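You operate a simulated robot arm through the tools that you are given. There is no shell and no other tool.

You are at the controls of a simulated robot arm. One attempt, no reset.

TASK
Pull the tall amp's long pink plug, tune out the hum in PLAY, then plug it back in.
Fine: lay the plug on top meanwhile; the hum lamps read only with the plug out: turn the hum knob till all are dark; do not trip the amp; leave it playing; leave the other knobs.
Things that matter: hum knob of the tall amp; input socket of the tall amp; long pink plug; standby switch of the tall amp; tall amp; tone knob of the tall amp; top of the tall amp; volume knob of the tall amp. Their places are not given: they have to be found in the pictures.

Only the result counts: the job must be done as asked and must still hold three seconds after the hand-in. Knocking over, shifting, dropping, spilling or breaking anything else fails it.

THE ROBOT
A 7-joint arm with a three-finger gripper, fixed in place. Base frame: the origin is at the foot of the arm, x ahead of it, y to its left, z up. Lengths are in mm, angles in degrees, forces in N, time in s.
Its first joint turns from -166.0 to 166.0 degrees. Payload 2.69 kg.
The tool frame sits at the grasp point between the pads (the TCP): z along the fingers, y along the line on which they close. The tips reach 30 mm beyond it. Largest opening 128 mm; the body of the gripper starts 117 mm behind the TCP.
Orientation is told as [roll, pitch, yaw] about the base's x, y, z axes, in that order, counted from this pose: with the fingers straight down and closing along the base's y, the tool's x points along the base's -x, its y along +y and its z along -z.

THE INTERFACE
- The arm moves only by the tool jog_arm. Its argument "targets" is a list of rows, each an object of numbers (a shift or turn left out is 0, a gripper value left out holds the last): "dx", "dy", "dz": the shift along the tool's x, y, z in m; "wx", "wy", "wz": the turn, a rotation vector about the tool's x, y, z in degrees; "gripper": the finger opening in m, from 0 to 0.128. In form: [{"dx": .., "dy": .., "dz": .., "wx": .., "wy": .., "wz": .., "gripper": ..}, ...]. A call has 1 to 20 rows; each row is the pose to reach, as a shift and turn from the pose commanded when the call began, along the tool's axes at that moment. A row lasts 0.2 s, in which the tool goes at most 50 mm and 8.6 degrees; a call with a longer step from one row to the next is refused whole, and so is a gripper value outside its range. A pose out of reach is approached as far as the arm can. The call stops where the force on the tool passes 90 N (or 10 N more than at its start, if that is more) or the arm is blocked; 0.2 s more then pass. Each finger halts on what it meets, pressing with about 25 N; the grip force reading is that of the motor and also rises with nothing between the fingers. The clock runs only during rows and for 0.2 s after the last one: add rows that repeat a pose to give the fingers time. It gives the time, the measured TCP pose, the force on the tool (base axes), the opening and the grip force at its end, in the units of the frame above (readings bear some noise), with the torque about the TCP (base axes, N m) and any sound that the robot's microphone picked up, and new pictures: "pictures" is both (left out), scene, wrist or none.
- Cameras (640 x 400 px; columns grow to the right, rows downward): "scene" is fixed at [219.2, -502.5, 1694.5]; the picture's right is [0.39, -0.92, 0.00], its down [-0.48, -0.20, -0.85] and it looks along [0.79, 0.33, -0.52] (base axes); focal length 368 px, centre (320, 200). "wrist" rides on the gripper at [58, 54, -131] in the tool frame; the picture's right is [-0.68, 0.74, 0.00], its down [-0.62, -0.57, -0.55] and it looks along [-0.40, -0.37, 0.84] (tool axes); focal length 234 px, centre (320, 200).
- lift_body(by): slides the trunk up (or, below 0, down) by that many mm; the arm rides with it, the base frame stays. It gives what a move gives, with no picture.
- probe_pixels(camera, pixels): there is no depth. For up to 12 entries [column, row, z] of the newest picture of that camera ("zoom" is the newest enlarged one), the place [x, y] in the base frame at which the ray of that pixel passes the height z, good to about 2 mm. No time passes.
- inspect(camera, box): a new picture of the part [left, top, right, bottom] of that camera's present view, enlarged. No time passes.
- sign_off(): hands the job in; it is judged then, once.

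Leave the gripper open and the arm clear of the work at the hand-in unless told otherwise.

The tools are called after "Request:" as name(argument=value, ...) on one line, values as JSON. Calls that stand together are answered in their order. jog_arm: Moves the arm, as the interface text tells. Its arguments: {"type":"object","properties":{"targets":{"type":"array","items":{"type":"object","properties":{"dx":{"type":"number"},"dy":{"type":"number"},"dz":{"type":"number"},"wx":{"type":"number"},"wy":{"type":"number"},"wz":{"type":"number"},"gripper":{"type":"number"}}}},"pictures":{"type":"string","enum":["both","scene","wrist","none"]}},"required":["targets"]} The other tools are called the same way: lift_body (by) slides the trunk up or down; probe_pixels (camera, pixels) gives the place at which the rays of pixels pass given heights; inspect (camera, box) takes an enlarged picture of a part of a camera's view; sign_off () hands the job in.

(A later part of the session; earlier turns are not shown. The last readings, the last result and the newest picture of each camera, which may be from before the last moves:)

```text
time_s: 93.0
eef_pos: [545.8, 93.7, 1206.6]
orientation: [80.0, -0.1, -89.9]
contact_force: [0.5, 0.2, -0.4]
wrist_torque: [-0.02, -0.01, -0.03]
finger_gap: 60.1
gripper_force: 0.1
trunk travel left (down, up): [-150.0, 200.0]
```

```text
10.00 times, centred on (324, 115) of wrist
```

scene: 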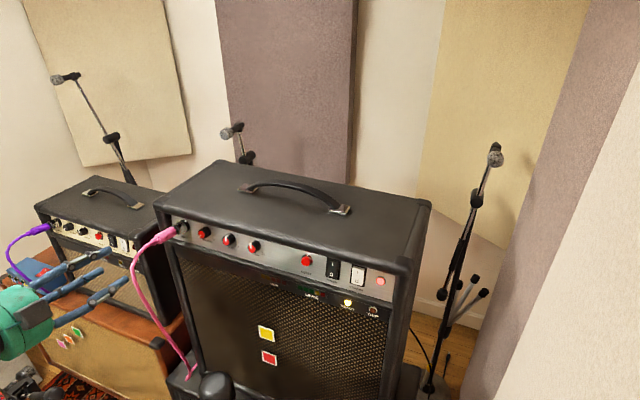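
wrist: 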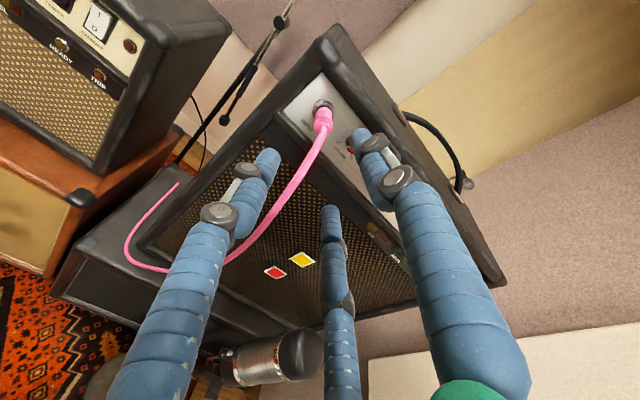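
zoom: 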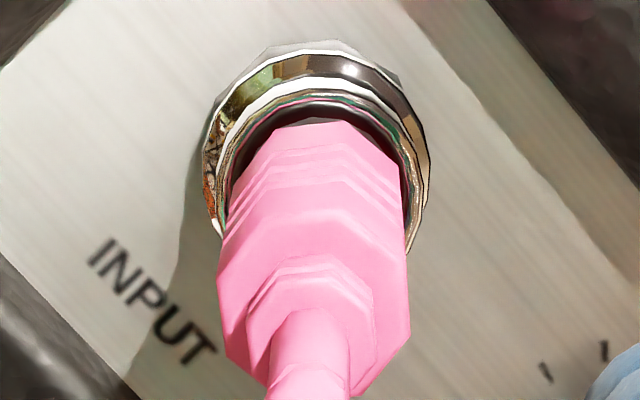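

The plug is nearly coaxial: rear about (691,92.5,1183.5), mouth about (747.5,91,1174.5). I'll centre the tool on the axis and advance 100 mm with the fingers open around the cable.

Request:
jog_arm(targets=[{"dx": -0.001, "dy": 0.0015, "dz": 0.033}, {"dx": -0.002, "dy": 0.003, "dz": 0.066}, {"dx": -0.002, "dy": 0.003, "dz": 0.1}, {"dx": -0.002, "dy": 0.003, "dz": 0.1}])

Request:
inspect(camera="wrist", box=[240, 80, 400, 200])

Request:
inspect(camera="scene", box=[80, 200, 200, 290])

```text
time_s: 94.0
eef_pos: [643.1, 90.4, 1192.3]
orientation: [79.9, -0.1, -89.9]
contact_force: [1.0, 0.0, -0.3]
wrist_torque: [0.01, -0.03, -0.03]
finger_gap: 60.1
gripper_force: 0.1
trunk travel left (down, up): [-150.0, 200.0]
```

scene: 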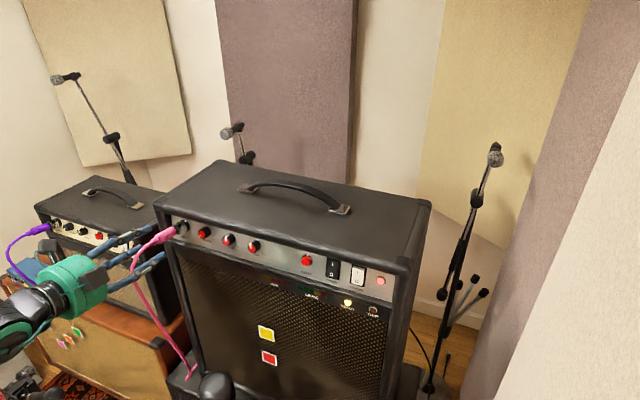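
wrist: 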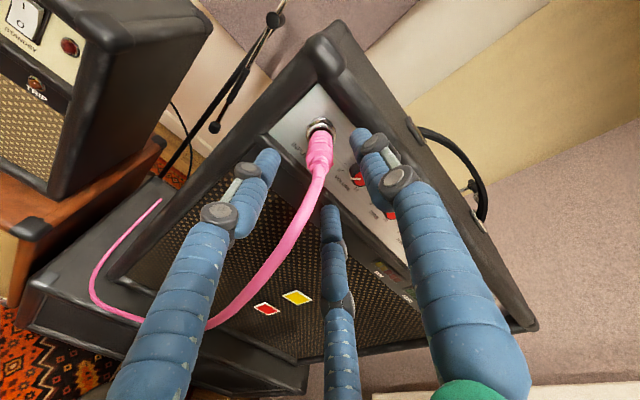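

```text
3.33 times, centred on (320, 140) of wrist
```

zoom: 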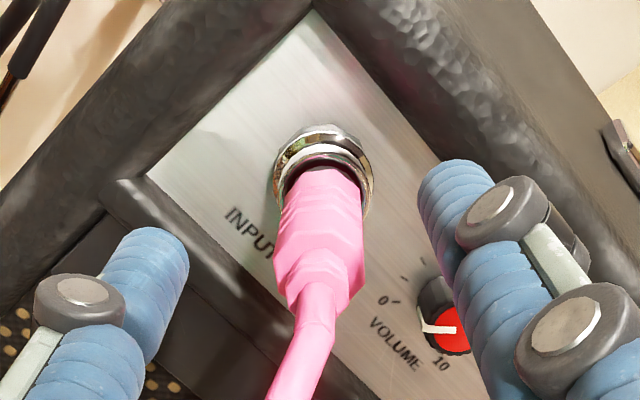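

```text
4.44 times, centred on (140, 245) of scene
```

zoom: 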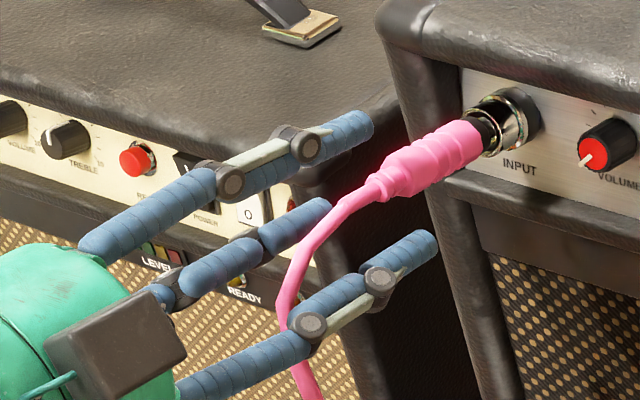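

The cable hangs cleanly between the lower fingers, and the handle is centred within about 1 mm. Advancing 60 mm to bring the fingers around the handle.

Request:
jog_arm(targets=[{"dy": 0.0015, "dz": 0.02}, {"dy": 0.0015, "dz": 0.04}, {"dy": 0.0015, "dz": 0.06}, {"dy": 0.0015, "dz": 0.06}])

Request:
inspect(camera="wrist", box=[240, 100, 400, 220])

Request:
inspect(camera="scene", box=[110, 200, 210, 265])

```text
time_s: 95.0
eef_pos: [701.3, 91.6, 1183.4]
orientation: [80.0, -0.1, -89.9]
contact_force: [0.3, -0.1, -0.1]
wrist_torque: [0.0, -0.02, -0.03]
finger_gap: 60.0
gripper_force: 0.0
trunk travel left (down, up): [-150.0, 200.0]
```

scene: 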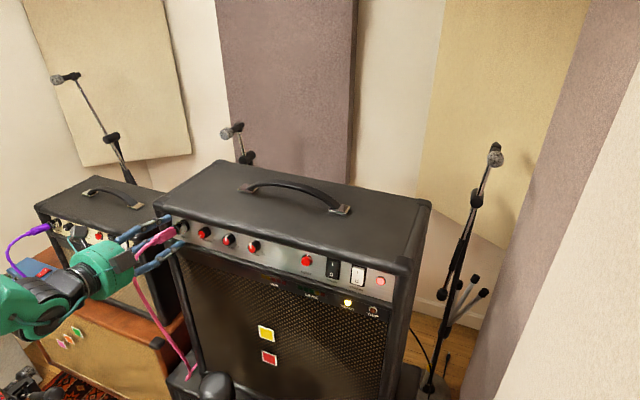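
wrist: 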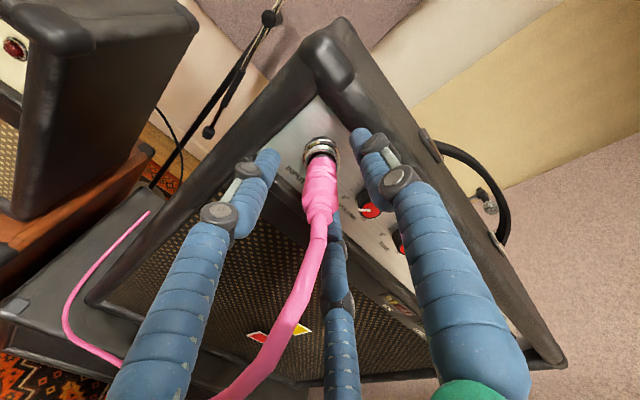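

```text
3.33 times, centred on (320, 160) of wrist
```

zoom: 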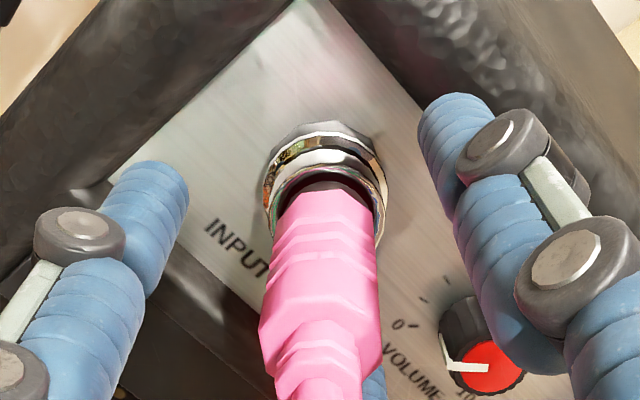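

```text
6.15 times, centred on (160, 232) of scene
```

zoom: 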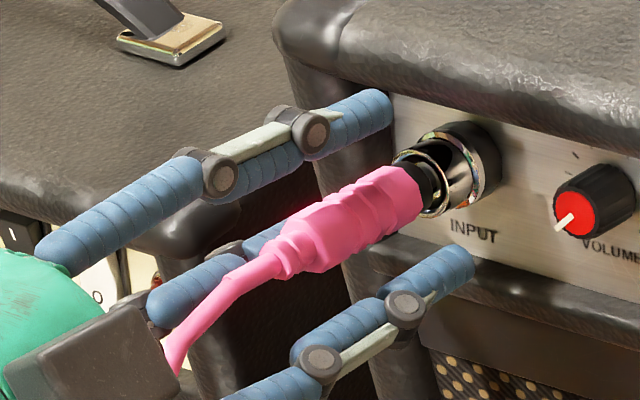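

Handle is centred between the three fingers. Closing on it.

Request:
jog_arm(targets=[{"gripper": 0.045}, {"gripper": 0.034}, {"gripper": 0.026}, {"gripper": 0.018}, {"gripper": 0.01}, {"gripper": 0.01}])

Request:
inspect(camera="wrist", box=[240, 100, 400, 220])

Request:
inspect(camera="scene", box=[130, 205, 210, 255])

```text
time_s: 96.4
eef_pos: [701.2, 91.2, 1183.6]
orientation: [80.1, 0.1, -89.9]
contact_force: [-0.5, -4.8, 0.0]
wrist_torque: [-0.04, 0.0, -0.18]
finger_gap: 21.8
gripper_force: 24.4
trunk travel left (down, up): [-150.0, 200.0]
```

scene: 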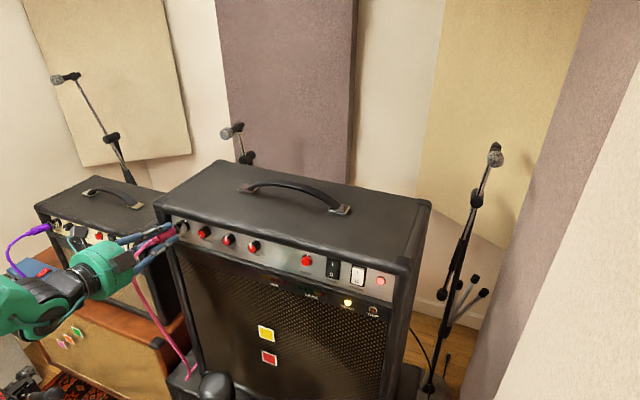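
wrist: 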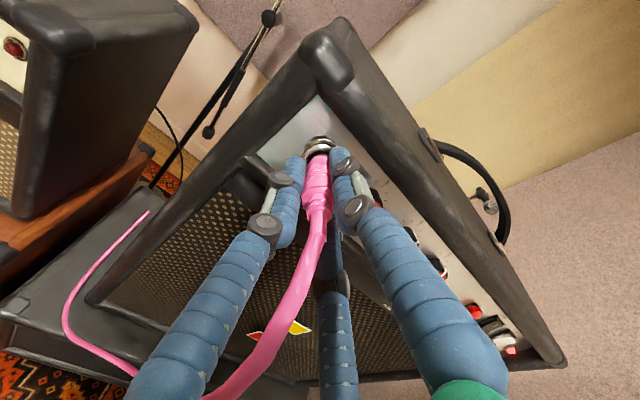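

```text
3.33 times, centred on (320, 160) of wrist
```

zoom: 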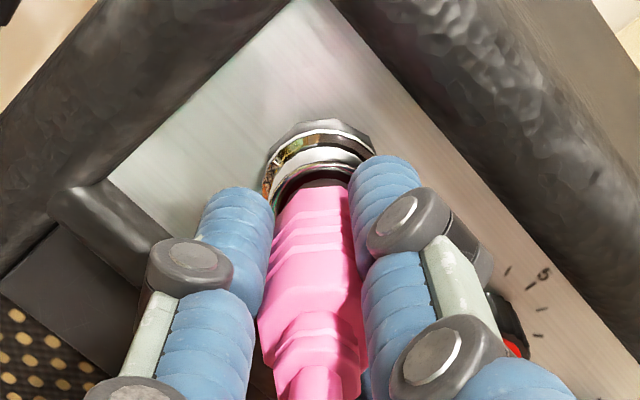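

```text
8.00 times, centred on (170, 230) of scene
```

zoom: 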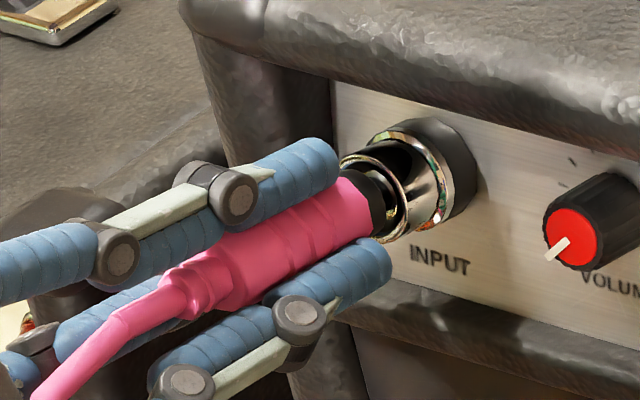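

Firm axial grip (gap 21.8, 24 N). Now pushing along the axis in small steps.

Request:
jog_arm(targets=[{"dz": 0.001}, {"dz": 0.002}, {"dz": 0.003}, {"dz": 0.003}], pictures="scene")

Request:
inspect(camera="scene", box=[130, 205, 210, 255])

```text
time_s: 97.4
eef_pos: [703.9, 90.4, 1182.9]
orientation: [80.1, -0.1, -89.8]
contact_force: [-35.9, 13.2, -0.6]
wrist_torque: [0.12, 0.26, 0.5]
finger_gap: 21.5
gripper_force: 25.4
trunk travel left (down, up): [-150.0, 200.0]
```

scene: 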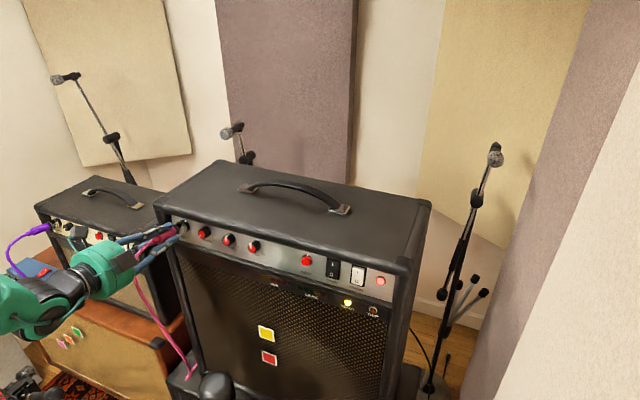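

```text
8.00 times, centred on (170, 230) of scene
```

zoom: 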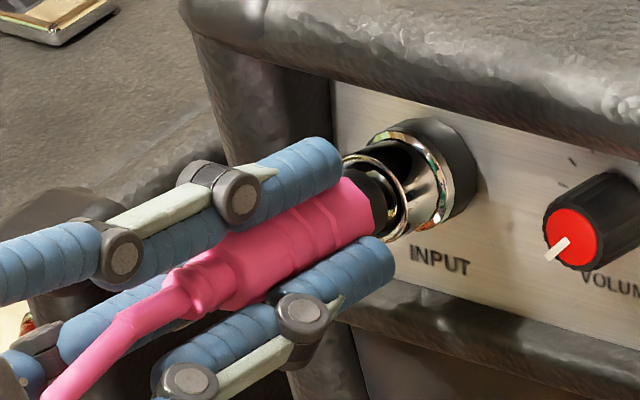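

The reaction shows 13 N toward +y, so the socket centre is a bit further left. I'll shift 1.5 mm to +y while holding the push.

Request:
jog_arm(targets=[{"dx": 0.0008, "dz": 0}, {"dx": 0.0016, "dz": 0}, {"dx": 0.0016, "dz": 0.001}, {"dx": 0.0016, "dz": 0.002}, {"dx": 0.0016, "dz": 0.002}], pictures="scene")

Request:
inspect(camera="scene", box=[155, 217, 187, 240])

```text
time_s: 98.6
eef_pos: [703.6, 90.7, 1183.8]
orientation: [80.0, 0.1, -89.9]
contact_force: [-49.6, -8.0, -9.9]
wrist_torque: [-0.07, 0.72, -0.3]
finger_gap: 21.4
gripper_force: 25.1
trunk travel left (down, up): [-150.0, 200.0]
```

scene: 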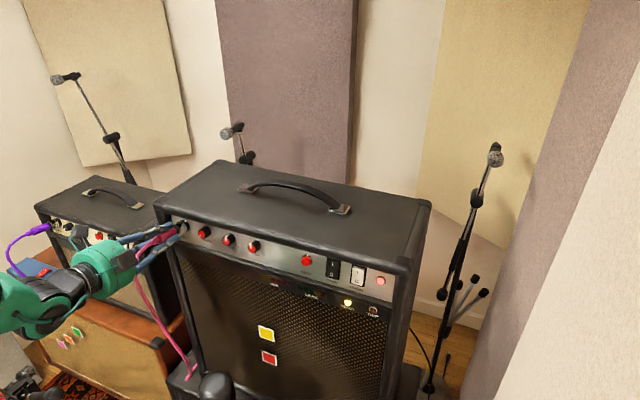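

```text
16.00 times, centred on (171, 228) of scene
```

zoom: 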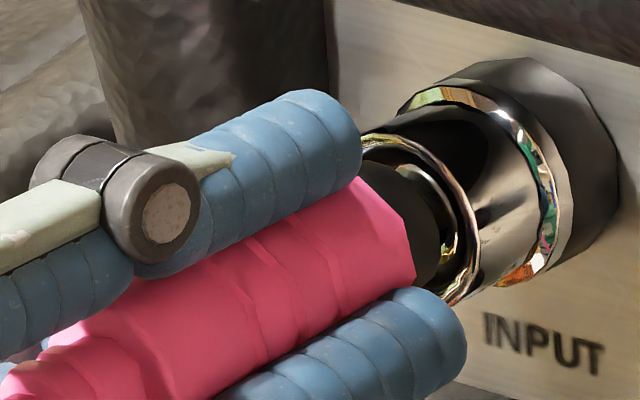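

Lateral force has reversed and it's still a stiff stop near TCP x 703.7. I'll centre slightly (0.5 mm right, 1 mm down) and push a little harder to see if it moves.

Request:
jog_arm(targets=[{"dx": -0.0006, "dy": -0.001, "dz": 0.0}, {"dx": -0.0006, "dy": -0.001, "dz": 0.001}, {"dx": -0.0006, "dy": -0.001, "dz": 0.002}, {"dx": -0.0006, "dy": -0.001, "dz": 0.002}], pictures="scene")

Request:
inspect(camera="scene", box=[140, 210, 200, 250])

```text
time_s: 99.6
eef_pos: [706.2, 90.2, 1183.5]
orientation: [80.1, -0.1, -89.9]
contact_force: [-49.0, -2.6, -7.5]
wrist_torque: [-0.01, 0.63, -0.05]
finger_gap: 21.4
gripper_force: 25.1
trunk travel left (down, up): [-150.0, 200.0]
```

scene: 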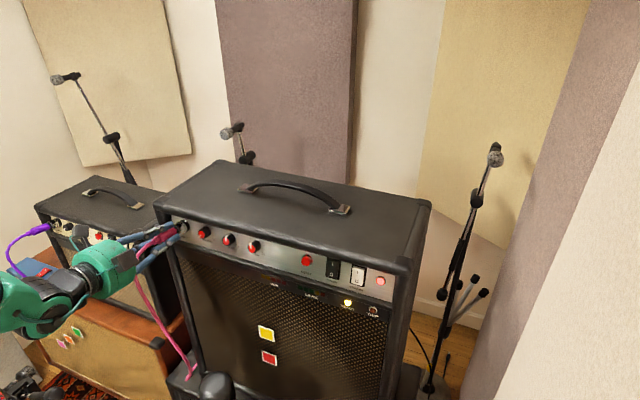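

```text
10.00 times, centred on (170, 230) of scene
```

zoom: 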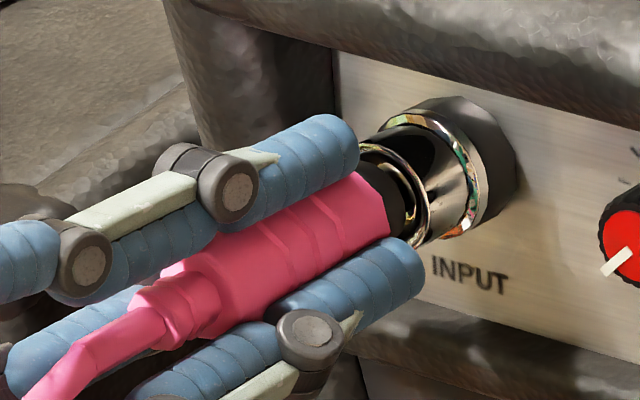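

The plug did creep about 2 mm deeper after re-centring (TCP 706.2). The torques show the load is well on the axis, so I'll push a bit more.

Request:
jog_arm(targets=[{"dy": -0.0006, "dz": 0.001}, {"dy": -0.0006, "dz": 0.002}, {"dy": -0.0006, "dz": 0.003}, {"dy": -0.0006, "dz": 0.003}], pictures="scene")

Request:
inspect(camera="scene", box=[140, 210, 200, 250])

```text
time_s: 100.6
eef_pos: [710.2, 90.0, 1183.2]
orientation: [80.2, -0.2, -89.9]
contact_force: [-47.0, -3.6, -7.8]
wrist_torque: [-0.03, 0.62, -0.14]
finger_gap: 21.3
gripper_force: 25.4
trunk travel left (down, up): [-150.0, 200.0]
```

scene: 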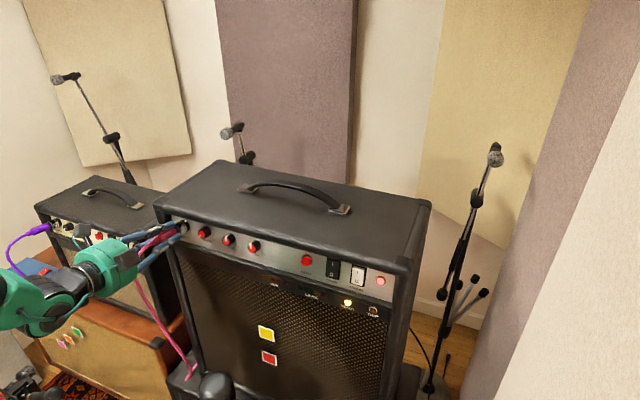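

```text
10.00 times, centred on (170, 230) of scene
```

zoom: 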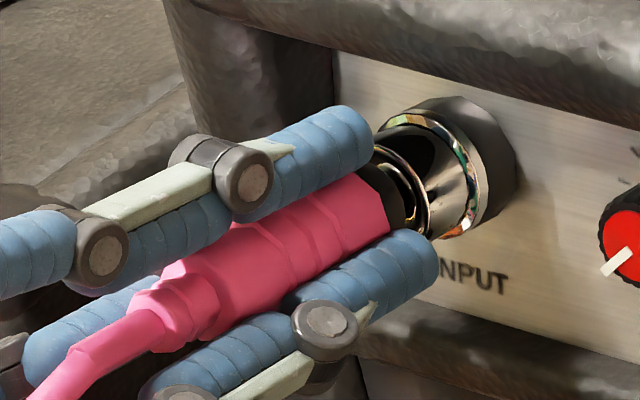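

The fingers slipped along the handle at about 48 N while the plug stayed put, so it is against its stop. I'll release, retract along the axis, and compare with the initial picture from the same viewpoint.

Request:
jog_arm(targets=[{"dz": -0.002}, {"dz": -0.004}, {"dz": -0.004, "gripper": 0.03}, {"dz": -0.004, "gripper": 0.045}, {"dz": -0.004, "gripper": 0.06}, {"dz": -0.004, "gripper": 0.06}], pictures="none")

Request:
jog_arm(targets=[{"dz": -0.03}, {"dz": -0.07}, {"dz": -0.11}, {"dz": -0.15}, {"dz": -0.15}], pictures="both")

Request:
inspect(camera="scene", box=[130, 205, 210, 255])

Request:
inspect(camera="scene", box=[140, 210, 200, 250])

Request:
inspect(camera="wrist", box=[300, 90, 350, 130])

```text
time_s: 102.0
eef_pos: [708.4, 90.5, 1181.9]
orientation: [80.1, -0.1, -89.8]
contact_force: [-0.3, 0.4, -0.2]
wrist_torque: [0.01, 0.0, 0.03]
finger_gap: 60.3
gripper_force: 0.1
trunk travel left (down, up): [-150.0, 200.0]
```

```text
time_s: 103.2
eef_pos: [557.7, 90.2, 1206.7]
orientation: [80.0, 0.1, -89.9]
contact_force: [-0.3, 0.1, 0.5]
wrist_torque: [-0.01, 0.03, 0.05]
finger_gap: 60.1
gripper_force: 0.0
trunk travel left (down, up): [-150.0, 200.0]
```

scene: 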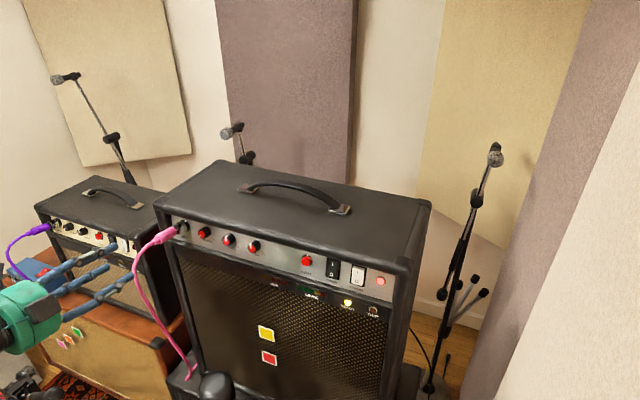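
wrist: 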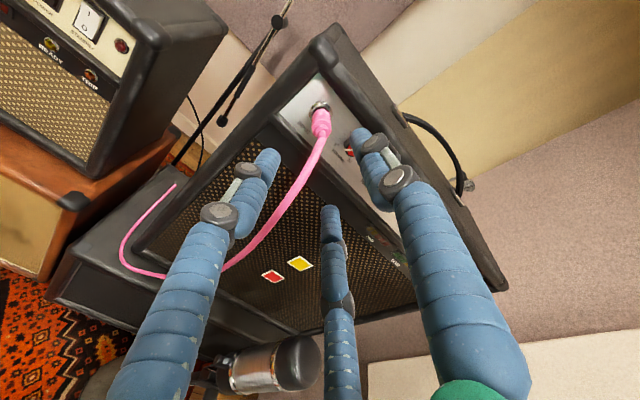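

```text
8.00 times, centred on (170, 230) of scene
```

zoom: 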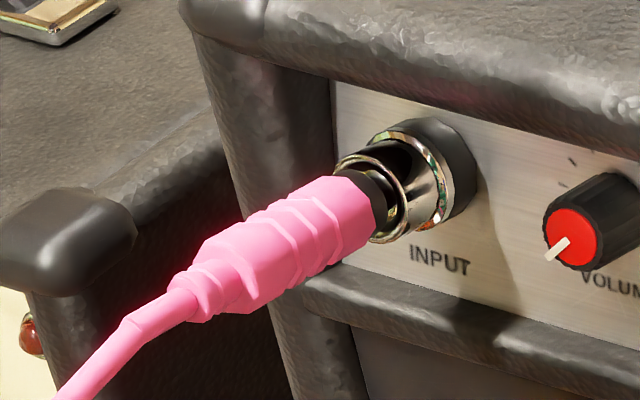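

```text
10.00 times, centred on (170, 230) of scene
```

zoom: 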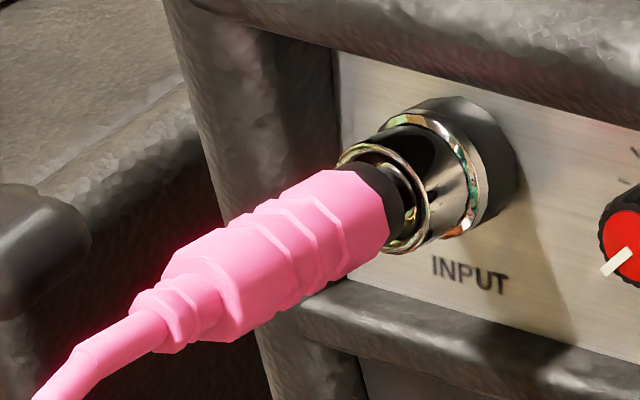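

```text
10.00 times, centred on (325, 110) of wrist
```

zoom: 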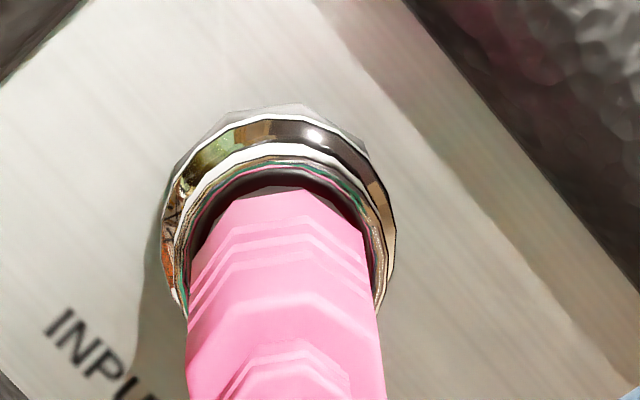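

It looks almost identical to the starting picture, perhaps 1–2 mm different. To be sure, I'll return the arm to exactly the initial viewpoint and compare the wrist image directly.

Request:
jog_arm(targets=[{"dy": 0.0423, "dz": -0.0075}, {"dy": 0.0846, "dz": -0.0149}, {"dy": 0.1268, "dz": -0.0224}, {"dy": 0.1691, "dz": -0.0298}, {"dy": 0.2114, "dz": -0.0373}, {"dx": -0.0056, "dy": 0.2127, "dz": -0.0297, "wx": 4.42, "wy": 4.42, "wz": -5.27}, {"dx": -0.0113, "dy": 0.2141, "dz": -0.0221, "wx": 8.84, "wy": 8.84, "wz": -10.53}, {"dx": -0.0169, "dy": 0.2154, "dz": -0.0145, "wx": 13.26, "wy": 13.26, "wz": -15.8}, {"dx": -0.0225, "dy": 0.2168, "dz": -0.0069, "wx": 17.68, "wy": 17.68, "wz": -21.07}, {"dx": -0.0282, "dy": 0.2181, "dz": 0.0007, "wx": 22.1, "wy": 22.1, "wz": -26.34}, {"dx": -0.0338, "dy": 0.2195, "dz": 0.0083, "wx": 26.52, "wy": 26.52, "wz": -31.6}, {"dx": -0.0395, "dy": 0.2208, "dz": 0.0159, "wx": 30.94, "wy": 30.94, "wz": -36.87, "gripper": 0.128}, {"dx": -0.0451, "dy": 0.2221, "dz": 0.0235, "wx": 35.35, "wy": 35.35, "wz": -42.14}, {"dx": -0.0507, "dy": 0.2235, "dz": 0.0311, "wx": 39.77, "wy": 39.77, "wz": -47.4}, {"dx": -0.0564, "dy": 0.2248, "dz": 0.0387, "wx": 44.19, "wy": 44.19, "wz": -52.67}, {"dx": -0.062, "dy": 0.2262, "dz": 0.0463, "wx": 48.61, "wy": 48.61, "wz": -57.94}, {"dx": -0.0676, "dy": 0.2275, "dz": 0.0539, "wx": 53.03, "wy": 53.03, "wz": -63.21}, {"dx": -0.0733, "dy": 0.2289, "dz": 0.0615, "wx": 57.45, "wy": 57.45, "wz": -68.47}, {"dx": -0.0789, "dy": 0.2302, "dz": 0.069, "wx": 61.87, "wy": 61.87, "wz": -73.74}, {"dx": -0.0789, "dy": 0.2302, "dz": 0.069, "wx": 61.87, "wy": 61.87, "wz": -73.74}])

Request:
inspect(camera="wrist", box=[340, 60, 440, 122])

Request:
inspect(camera="wrist", box=[330, 50, 430, 150])

```text
time_s: 107.4
eef_pos: [668.7, 13.9, 1423.9]
orientation: [-0.1, 0.1, 0.2]
contact_force: [-0.2, -0.3, 0.2]
wrist_torque: [-0.03, 0.06, 0.0]
finger_gap: 128.0
gripper_force: 0.1
trunk travel left (down, up): [-150.0, 200.0]
```

scene: 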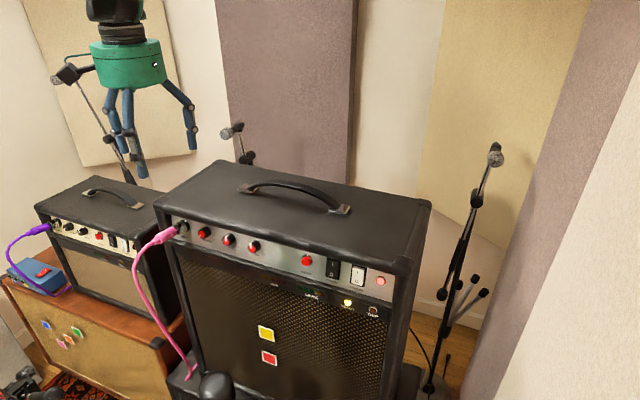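
wrist: 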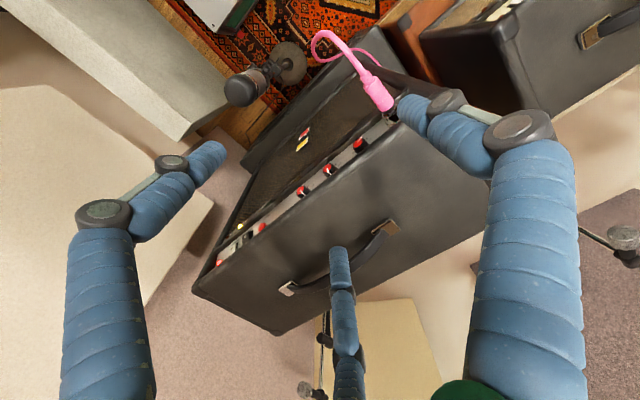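

```text
6.40 times, centred on (390, 91) of wrist
```

zoom: 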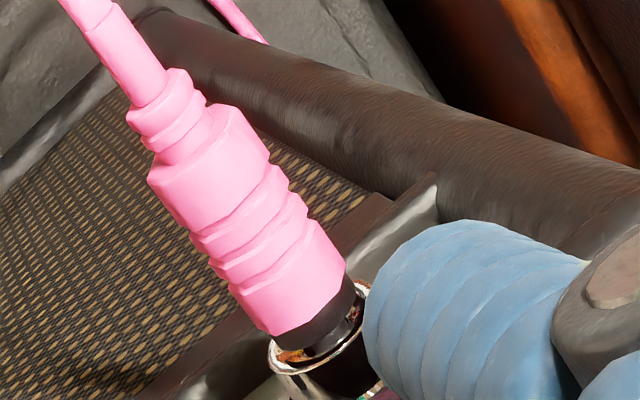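

```text
4.00 times, centred on (380, 100) of wrist
```

zoom: 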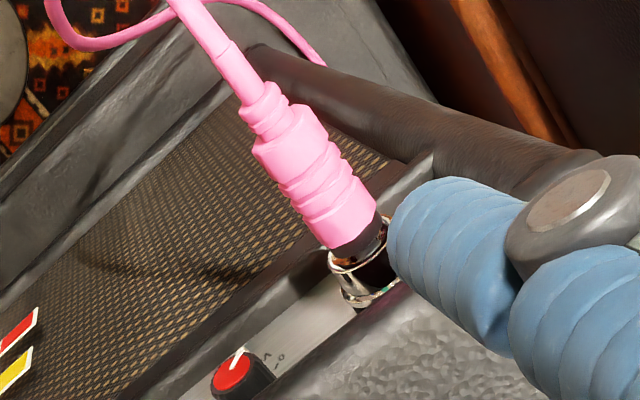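

Accounting for the 3 mm camera offset, the plug is within about 1 mm of where it was at the start, so it is properly back in. Now to return the amp to PLAY, I'll go back to the switch with one finger down, using the same roll as the first press.

Request:
jog_arm(targets=[{"dx": 0.0024, "dy": -0.0336, "dz": 0.0112, "wx": -1.9, "wy": -7.09, "wz": 2.27}, {"dx": 0.0049, "dy": -0.0673, "dz": 0.0223, "wx": -3.8, "wy": -14.19, "wz": 4.53}, {"dx": 0.0073, "dy": -0.1009, "dz": 0.0335, "wx": -5.7, "wy": -21.28, "wz": 6.8}, {"dx": 0.0097, "dy": -0.1345, "dz": 0.0447, "wx": -7.6, "wy": -28.38, "wz": 9.06}, {"dx": 0.0121, "dy": -0.1681, "dz": 0.0559, "wx": -9.5, "wy": -35.47, "wz": 11.33}, {"dx": 0.0146, "dy": -0.2018, "dz": 0.067, "wx": -11.41, "wy": -42.57, "wz": 13.59}, {"dx": 0.017, "dy": -0.2354, "dz": 0.0782, "wx": -13.31, "wy": -49.66, "wz": 15.86}, {"dx": 0.0194, "dy": -0.269, "dz": 0.0894, "wx": -15.21, "wy": -56.76, "wz": 18.12}, {"dx": 0.0218, "dy": -0.3026, "dz": 0.1006, "wx": -17.11, "wy": -63.85, "wz": 20.39}, {"dx": 0.0243, "dy": -0.3363, "dz": 0.1117, "wx": -19.01, "wy": -70.95, "wz": 22.65}, {"dx": 0.0267, "dy": -0.3699, "dz": 0.1229, "wx": -20.91, "wy": -78.04, "wz": 24.92}, {"dx": 0.0267, "dy": -0.3699, "dz": 0.1229, "wx": -20.91, "wy": -78.04, "wz": 24.92}])

Request:
inspect(camera="wrist", box=[110, 20, 300, 180])

```text
time_s: 110.0
eef_pos: [640.5, -357.5, 1298.9]
orientation: [70.7, -58.6, -73.3]
contact_force: [0.5, -0.4, -0.5]
wrist_torque: [0.02, -0.08, 0.04]
finger_gap: 127.9
gripper_force: 0.0
trunk travel left (down, up): [-150.0, 200.0]
```

scene: 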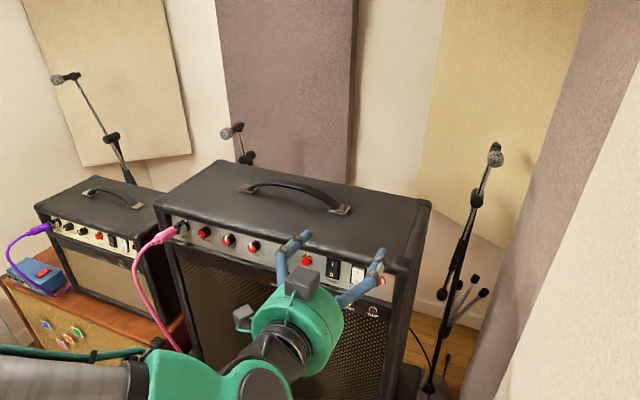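
wrist: 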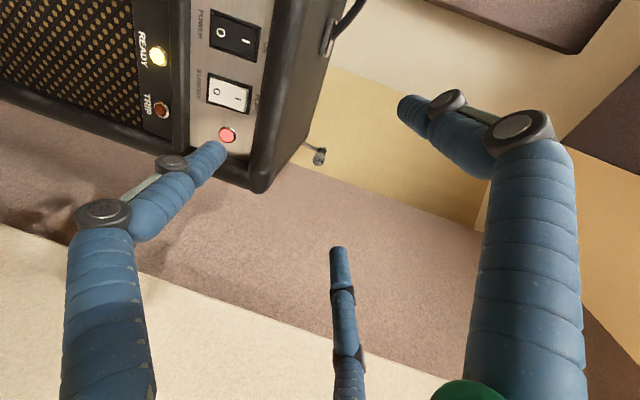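

```text
2.50 times, centred on (205, 100) of wrist
```

zoom: 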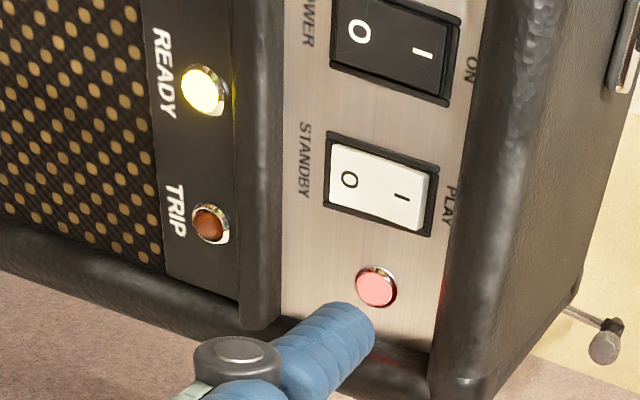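

READY is lit and TRIP dark. Moving to the same pre-press pose as before.

Request:
jog_arm(targets=[{"dx": 0.0067, "dy": -0.003, "dz": 0.0284}, {"dx": 0.0134, "dy": -0.006, "dz": 0.0568}, {"dx": 0.0201, "dy": -0.009, "dz": 0.0852}, {"dx": 0.0201, "dy": -0.009, "dz": 0.0852}], pictures="wrist")

Request:
inspect(camera="wrist", box=[130, 60, 290, 180])

```text
time_s: 111.0
eef_pos: [721.6, -356.4, 1264.4]
orientation: [70.6, -58.6, -73.1]
contact_force: [0.2, -0.2, -0.4]
wrist_torque: [0.01, -0.02, -0.04]
finger_gap: 127.7
gripper_force: 0.1
trunk travel left (down, up): [-150.0, 200.0]
```

wrist: 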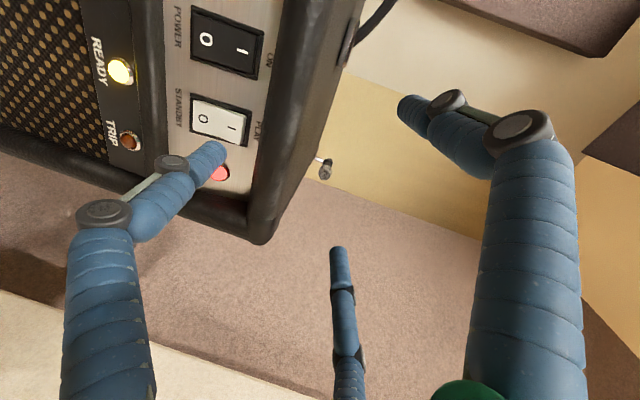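

```text
3.33 times, centred on (210, 120) of wrist
```

zoom: 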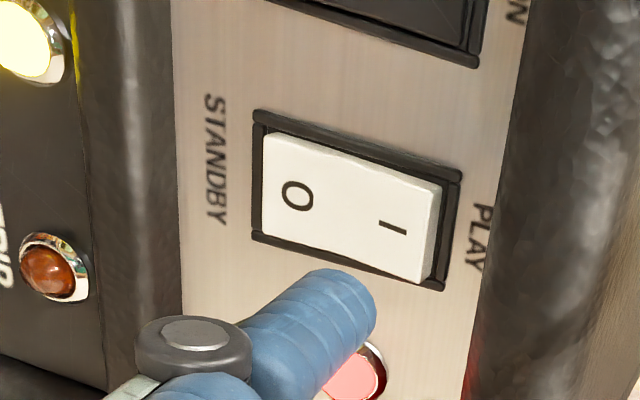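

I'm about 3 mm higher than last time, so I'll correct that (3 mm down, 1 mm left) and advance 30 mm.

Request:
jog_arm(targets=[{"dx": 0.0031, "dy": -0.0006, "dz": 0.01}, {"dx": 0.0031, "dy": -0.0006, "dz": 0.02}, {"dx": 0.0031, "dy": -0.0006, "dz": 0.03}, {"dx": 0.0031, "dy": -0.0006, "dz": 0.03}], pictures="wrist")

Request:
inspect(camera="wrist", box=[130, 60, 290, 180])

```text
time_s: 112.0
eef_pos: [750.0, -354.2, 1255.7]
orientation: [70.6, -58.6, -73.1]
contact_force: [1.1, -0.6, 0.2]
wrist_torque: [0.01, 0.03, 0.01]
finger_gap: 128.1
gripper_force: 0.1
trunk travel left (down, up): [-150.0, 200.0]
```

wrist: 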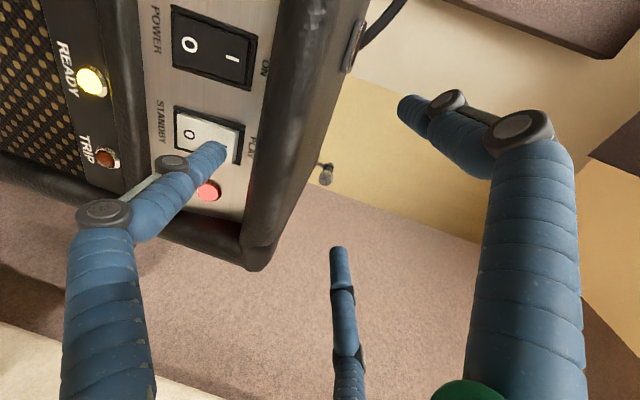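

```text
3.33 times, centred on (210, 120) of wrist
```

zoom: 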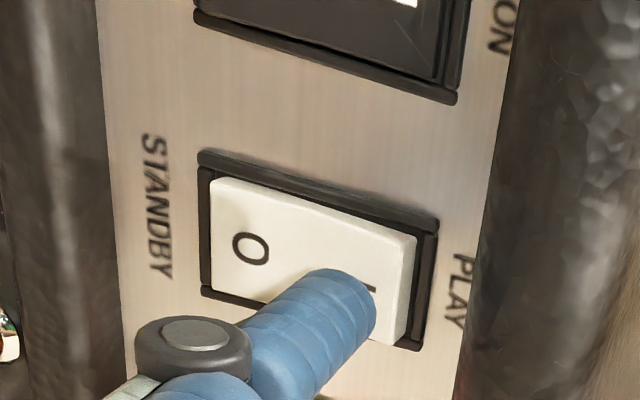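

Request:
jog_arm(targets=[{"dx": -0.0013, "dy": 0.0008, "dz": 0.004}, {"dx": -0.0013, "dy": 0.0008, "dz": 0.008}, {"dx": -0.0013, "dy": 0.0008, "dz": 0.011}, {"dx": -0.0013, "dy": 0.0008, "dz": 0.011}], pictures="wrist")

Request:
inspect(camera="wrist", box=[130, 60, 290, 180])

```text
time_s: 113.0
eef_pos: [762.7, -356.3, 1255.8]
orientation: [70.6, -58.6, -73.0]
contact_force: [-0.3, -0.6, -0.6]
wrist_torque: [-0.04, 0.02, 0.01]
finger_gap: 128.0
gripper_force: 0.0
trunk travel left (down, up): [-150.0, 200.0]
```

wrist: 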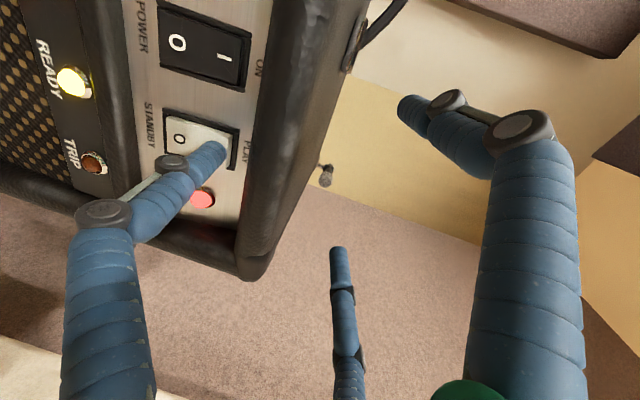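

```text
3.33 times, centred on (210, 120) of wrist
```

zoom: 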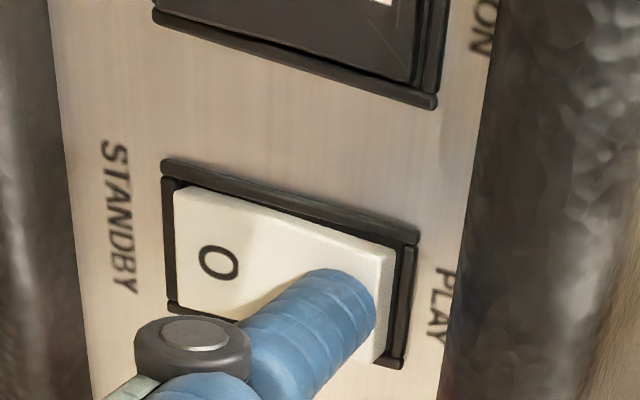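

Same point as last time, just before contact. Pressing the last few mm.

Request:
jog_arm(targets=[{"dz": 0.002}, {"dz": 0.004}, {"dz": 0.006}, {"dz": 0.006}], pictures="wrist")

Request:
inspect(camera="wrist", box=[130, 60, 290, 180])

```text
time_s: 114.0
eef_pos: [764.9, -354.9, 1256.9]
orientation: [70.7, -58.5, -73.3]
contact_force: [-56.3, 1.0, 0.3]
wrist_torque: [0.35, 4.63, -0.06]
finger_gap: 128.2
gripper_force: 0.0
trunk travel left (down, up): [-150.0, 200.0]
```

wrist: 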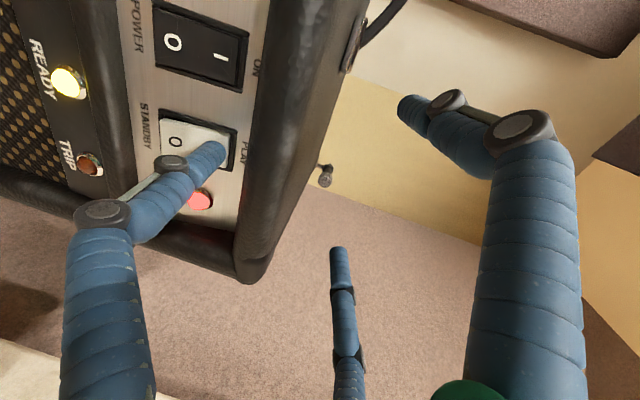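

```text
3.33 times, centred on (210, 120) of wrist
```

zoom: 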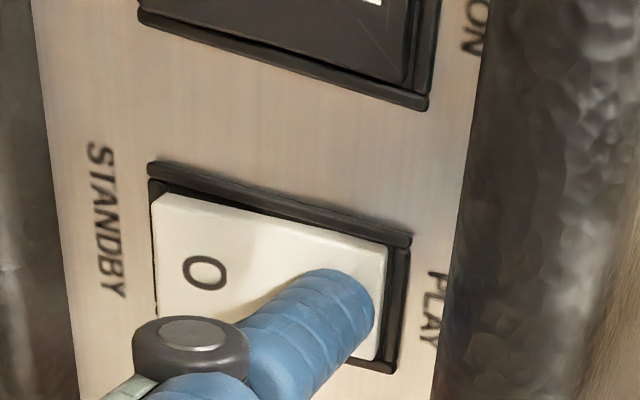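

The rocker has flipped ("O" end raised, 56 N at the stop). Backing off and checking all the lamps, the knobs and the plug.

Request:
jog_arm(targets=[{"dz": -0.02}, {"dz": -0.06}, {"dz": -0.105}, {"dz": -0.15}, {"dz": -0.15}])

Request:
inspect(camera="wrist", box=[90, 0, 280, 160])

Request:
inspect(camera="scene", box=[150, 210, 310, 310])

Request:
inspect(camera="scene", box=[280, 240, 400, 320])

```text
time_s: 115.2
eef_pos: [616.5, -353.8, 1281.9]
orientation: [70.8, -58.6, -73.2]
contact_force: [0.1, 0.1, 1.3]
wrist_torque: [-0.01, 0.05, -0.01]
finger_gap: 127.7
gripper_force: 0.1
trunk travel left (down, up): [-150.0, 200.0]
```

scene: 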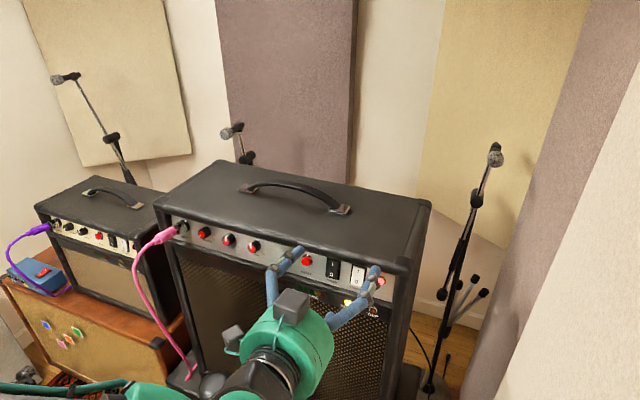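
wrist: 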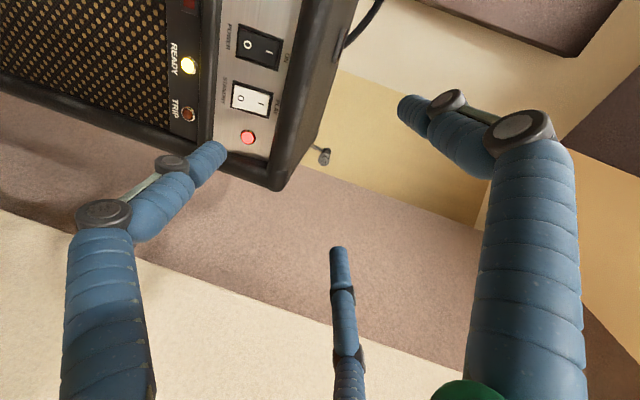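

```text
2.50 times, centred on (185, 80) of wrist
```

zoom: 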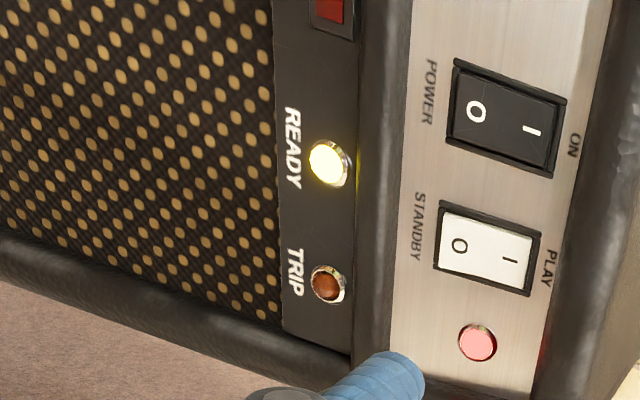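

```text
4.00 times, centred on (230, 260) of scene
```

zoom: 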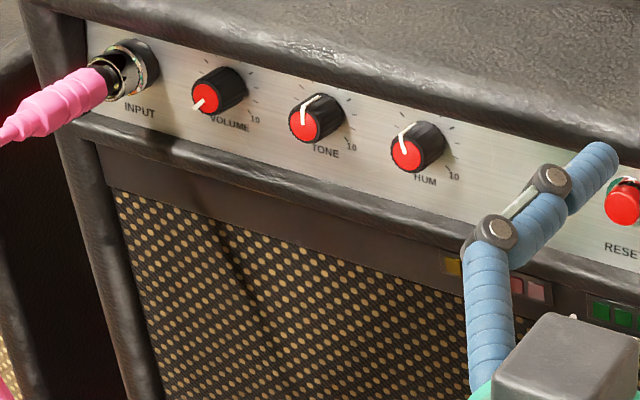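

```text
5.00 times, centred on (340, 280) of scene
```

zoom: 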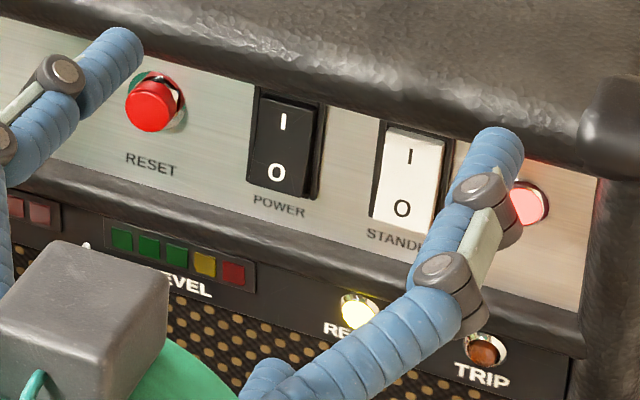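

PLAY is selected, READY lit, TRIP dark, and the VOLUME and TONE pointers are unchanged. I'll move the arm up and back, clear of the work, and do a final check.

Request:
jog_arm(targets=[{"dx": -0.0259, "dy": 0.0149, "dz": -0.018}, {"dx": -0.0517, "dy": 0.0299, "dz": -0.036}, {"dx": -0.0776, "dy": 0.0448, "dz": -0.0539}, {"dx": -0.1034, "dy": 0.0597, "dz": -0.0719}, {"dx": -0.1034, "dy": 0.0597, "dz": -0.0719}, {"dx": -0.1034, "dy": 0.0597, "dz": -0.0719}])

Request:
inspect(camera="scene", box=[140, 210, 300, 310])

Request:
inspect(camera="scene", box=[250, 240, 410, 340])

Request:
inspect(camera="scene", box=[140, 210, 200, 250])

```text
time_s: 116.8
eef_pos: [589.6, -326.0, 1404.9]
orientation: [70.2, -58.2, -69.4]
contact_force: [0.4, 0.3, 0.0]
wrist_torque: [0.01, -0.01, 0.01]
finger_gap: 127.9
gripper_force: 0.2
trunk travel left (down, up): [-150.0, 200.0]
stopped in row 6: the arm was blocked; the commanded pose is now the measured one
```

scene: 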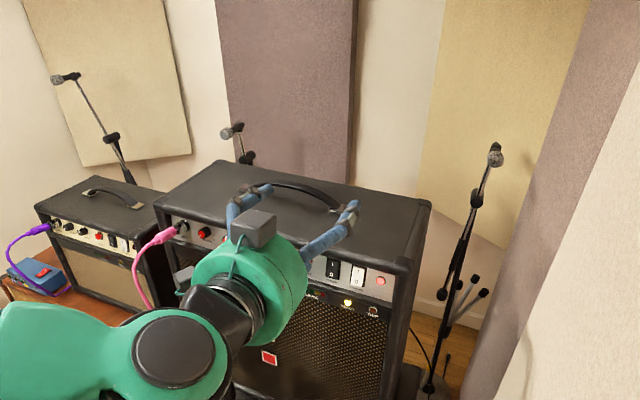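
wrist: 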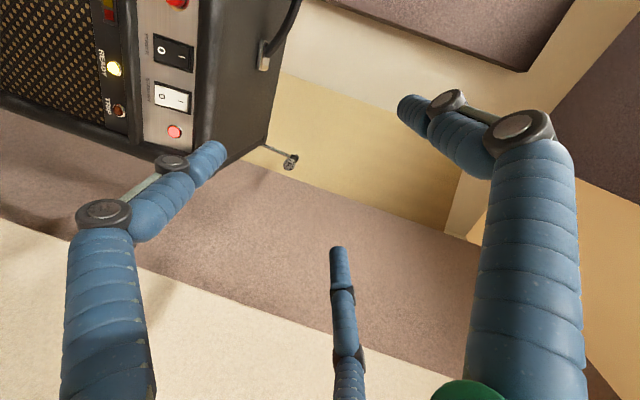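

```text
4.00 times, centred on (220, 260) of scene
```

zoom: 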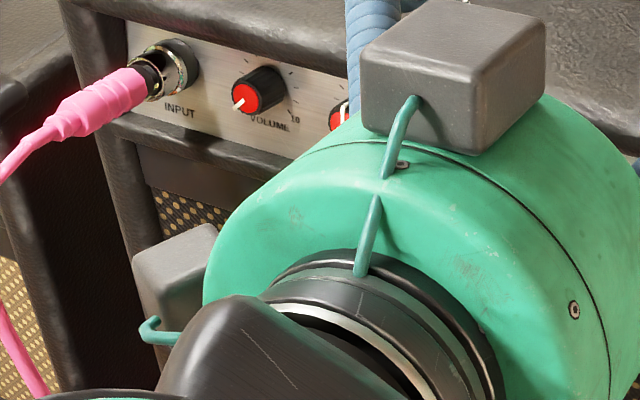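

```text
4.00 times, centred on (330, 290) of scene
```

zoom: 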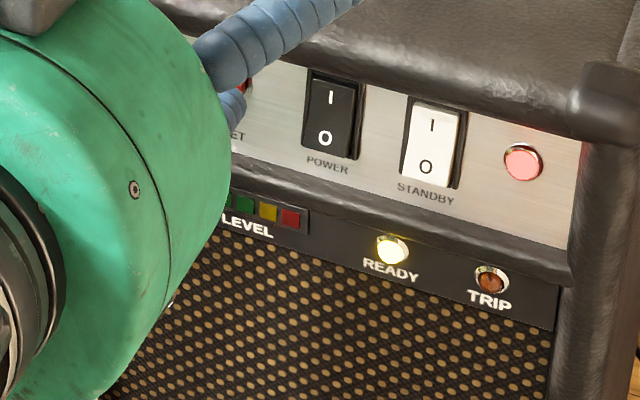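

```text
10.00 times, centred on (170, 230) of scene
```

zoom: 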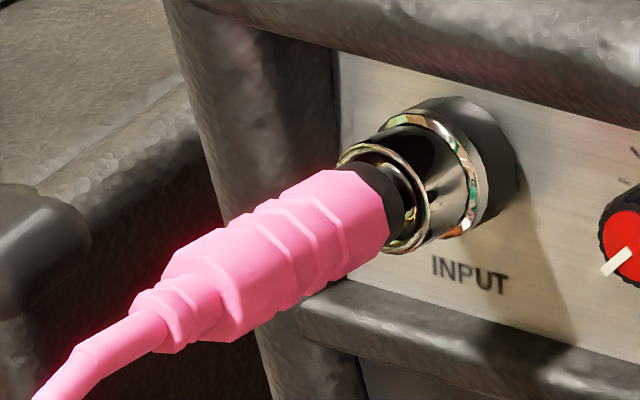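

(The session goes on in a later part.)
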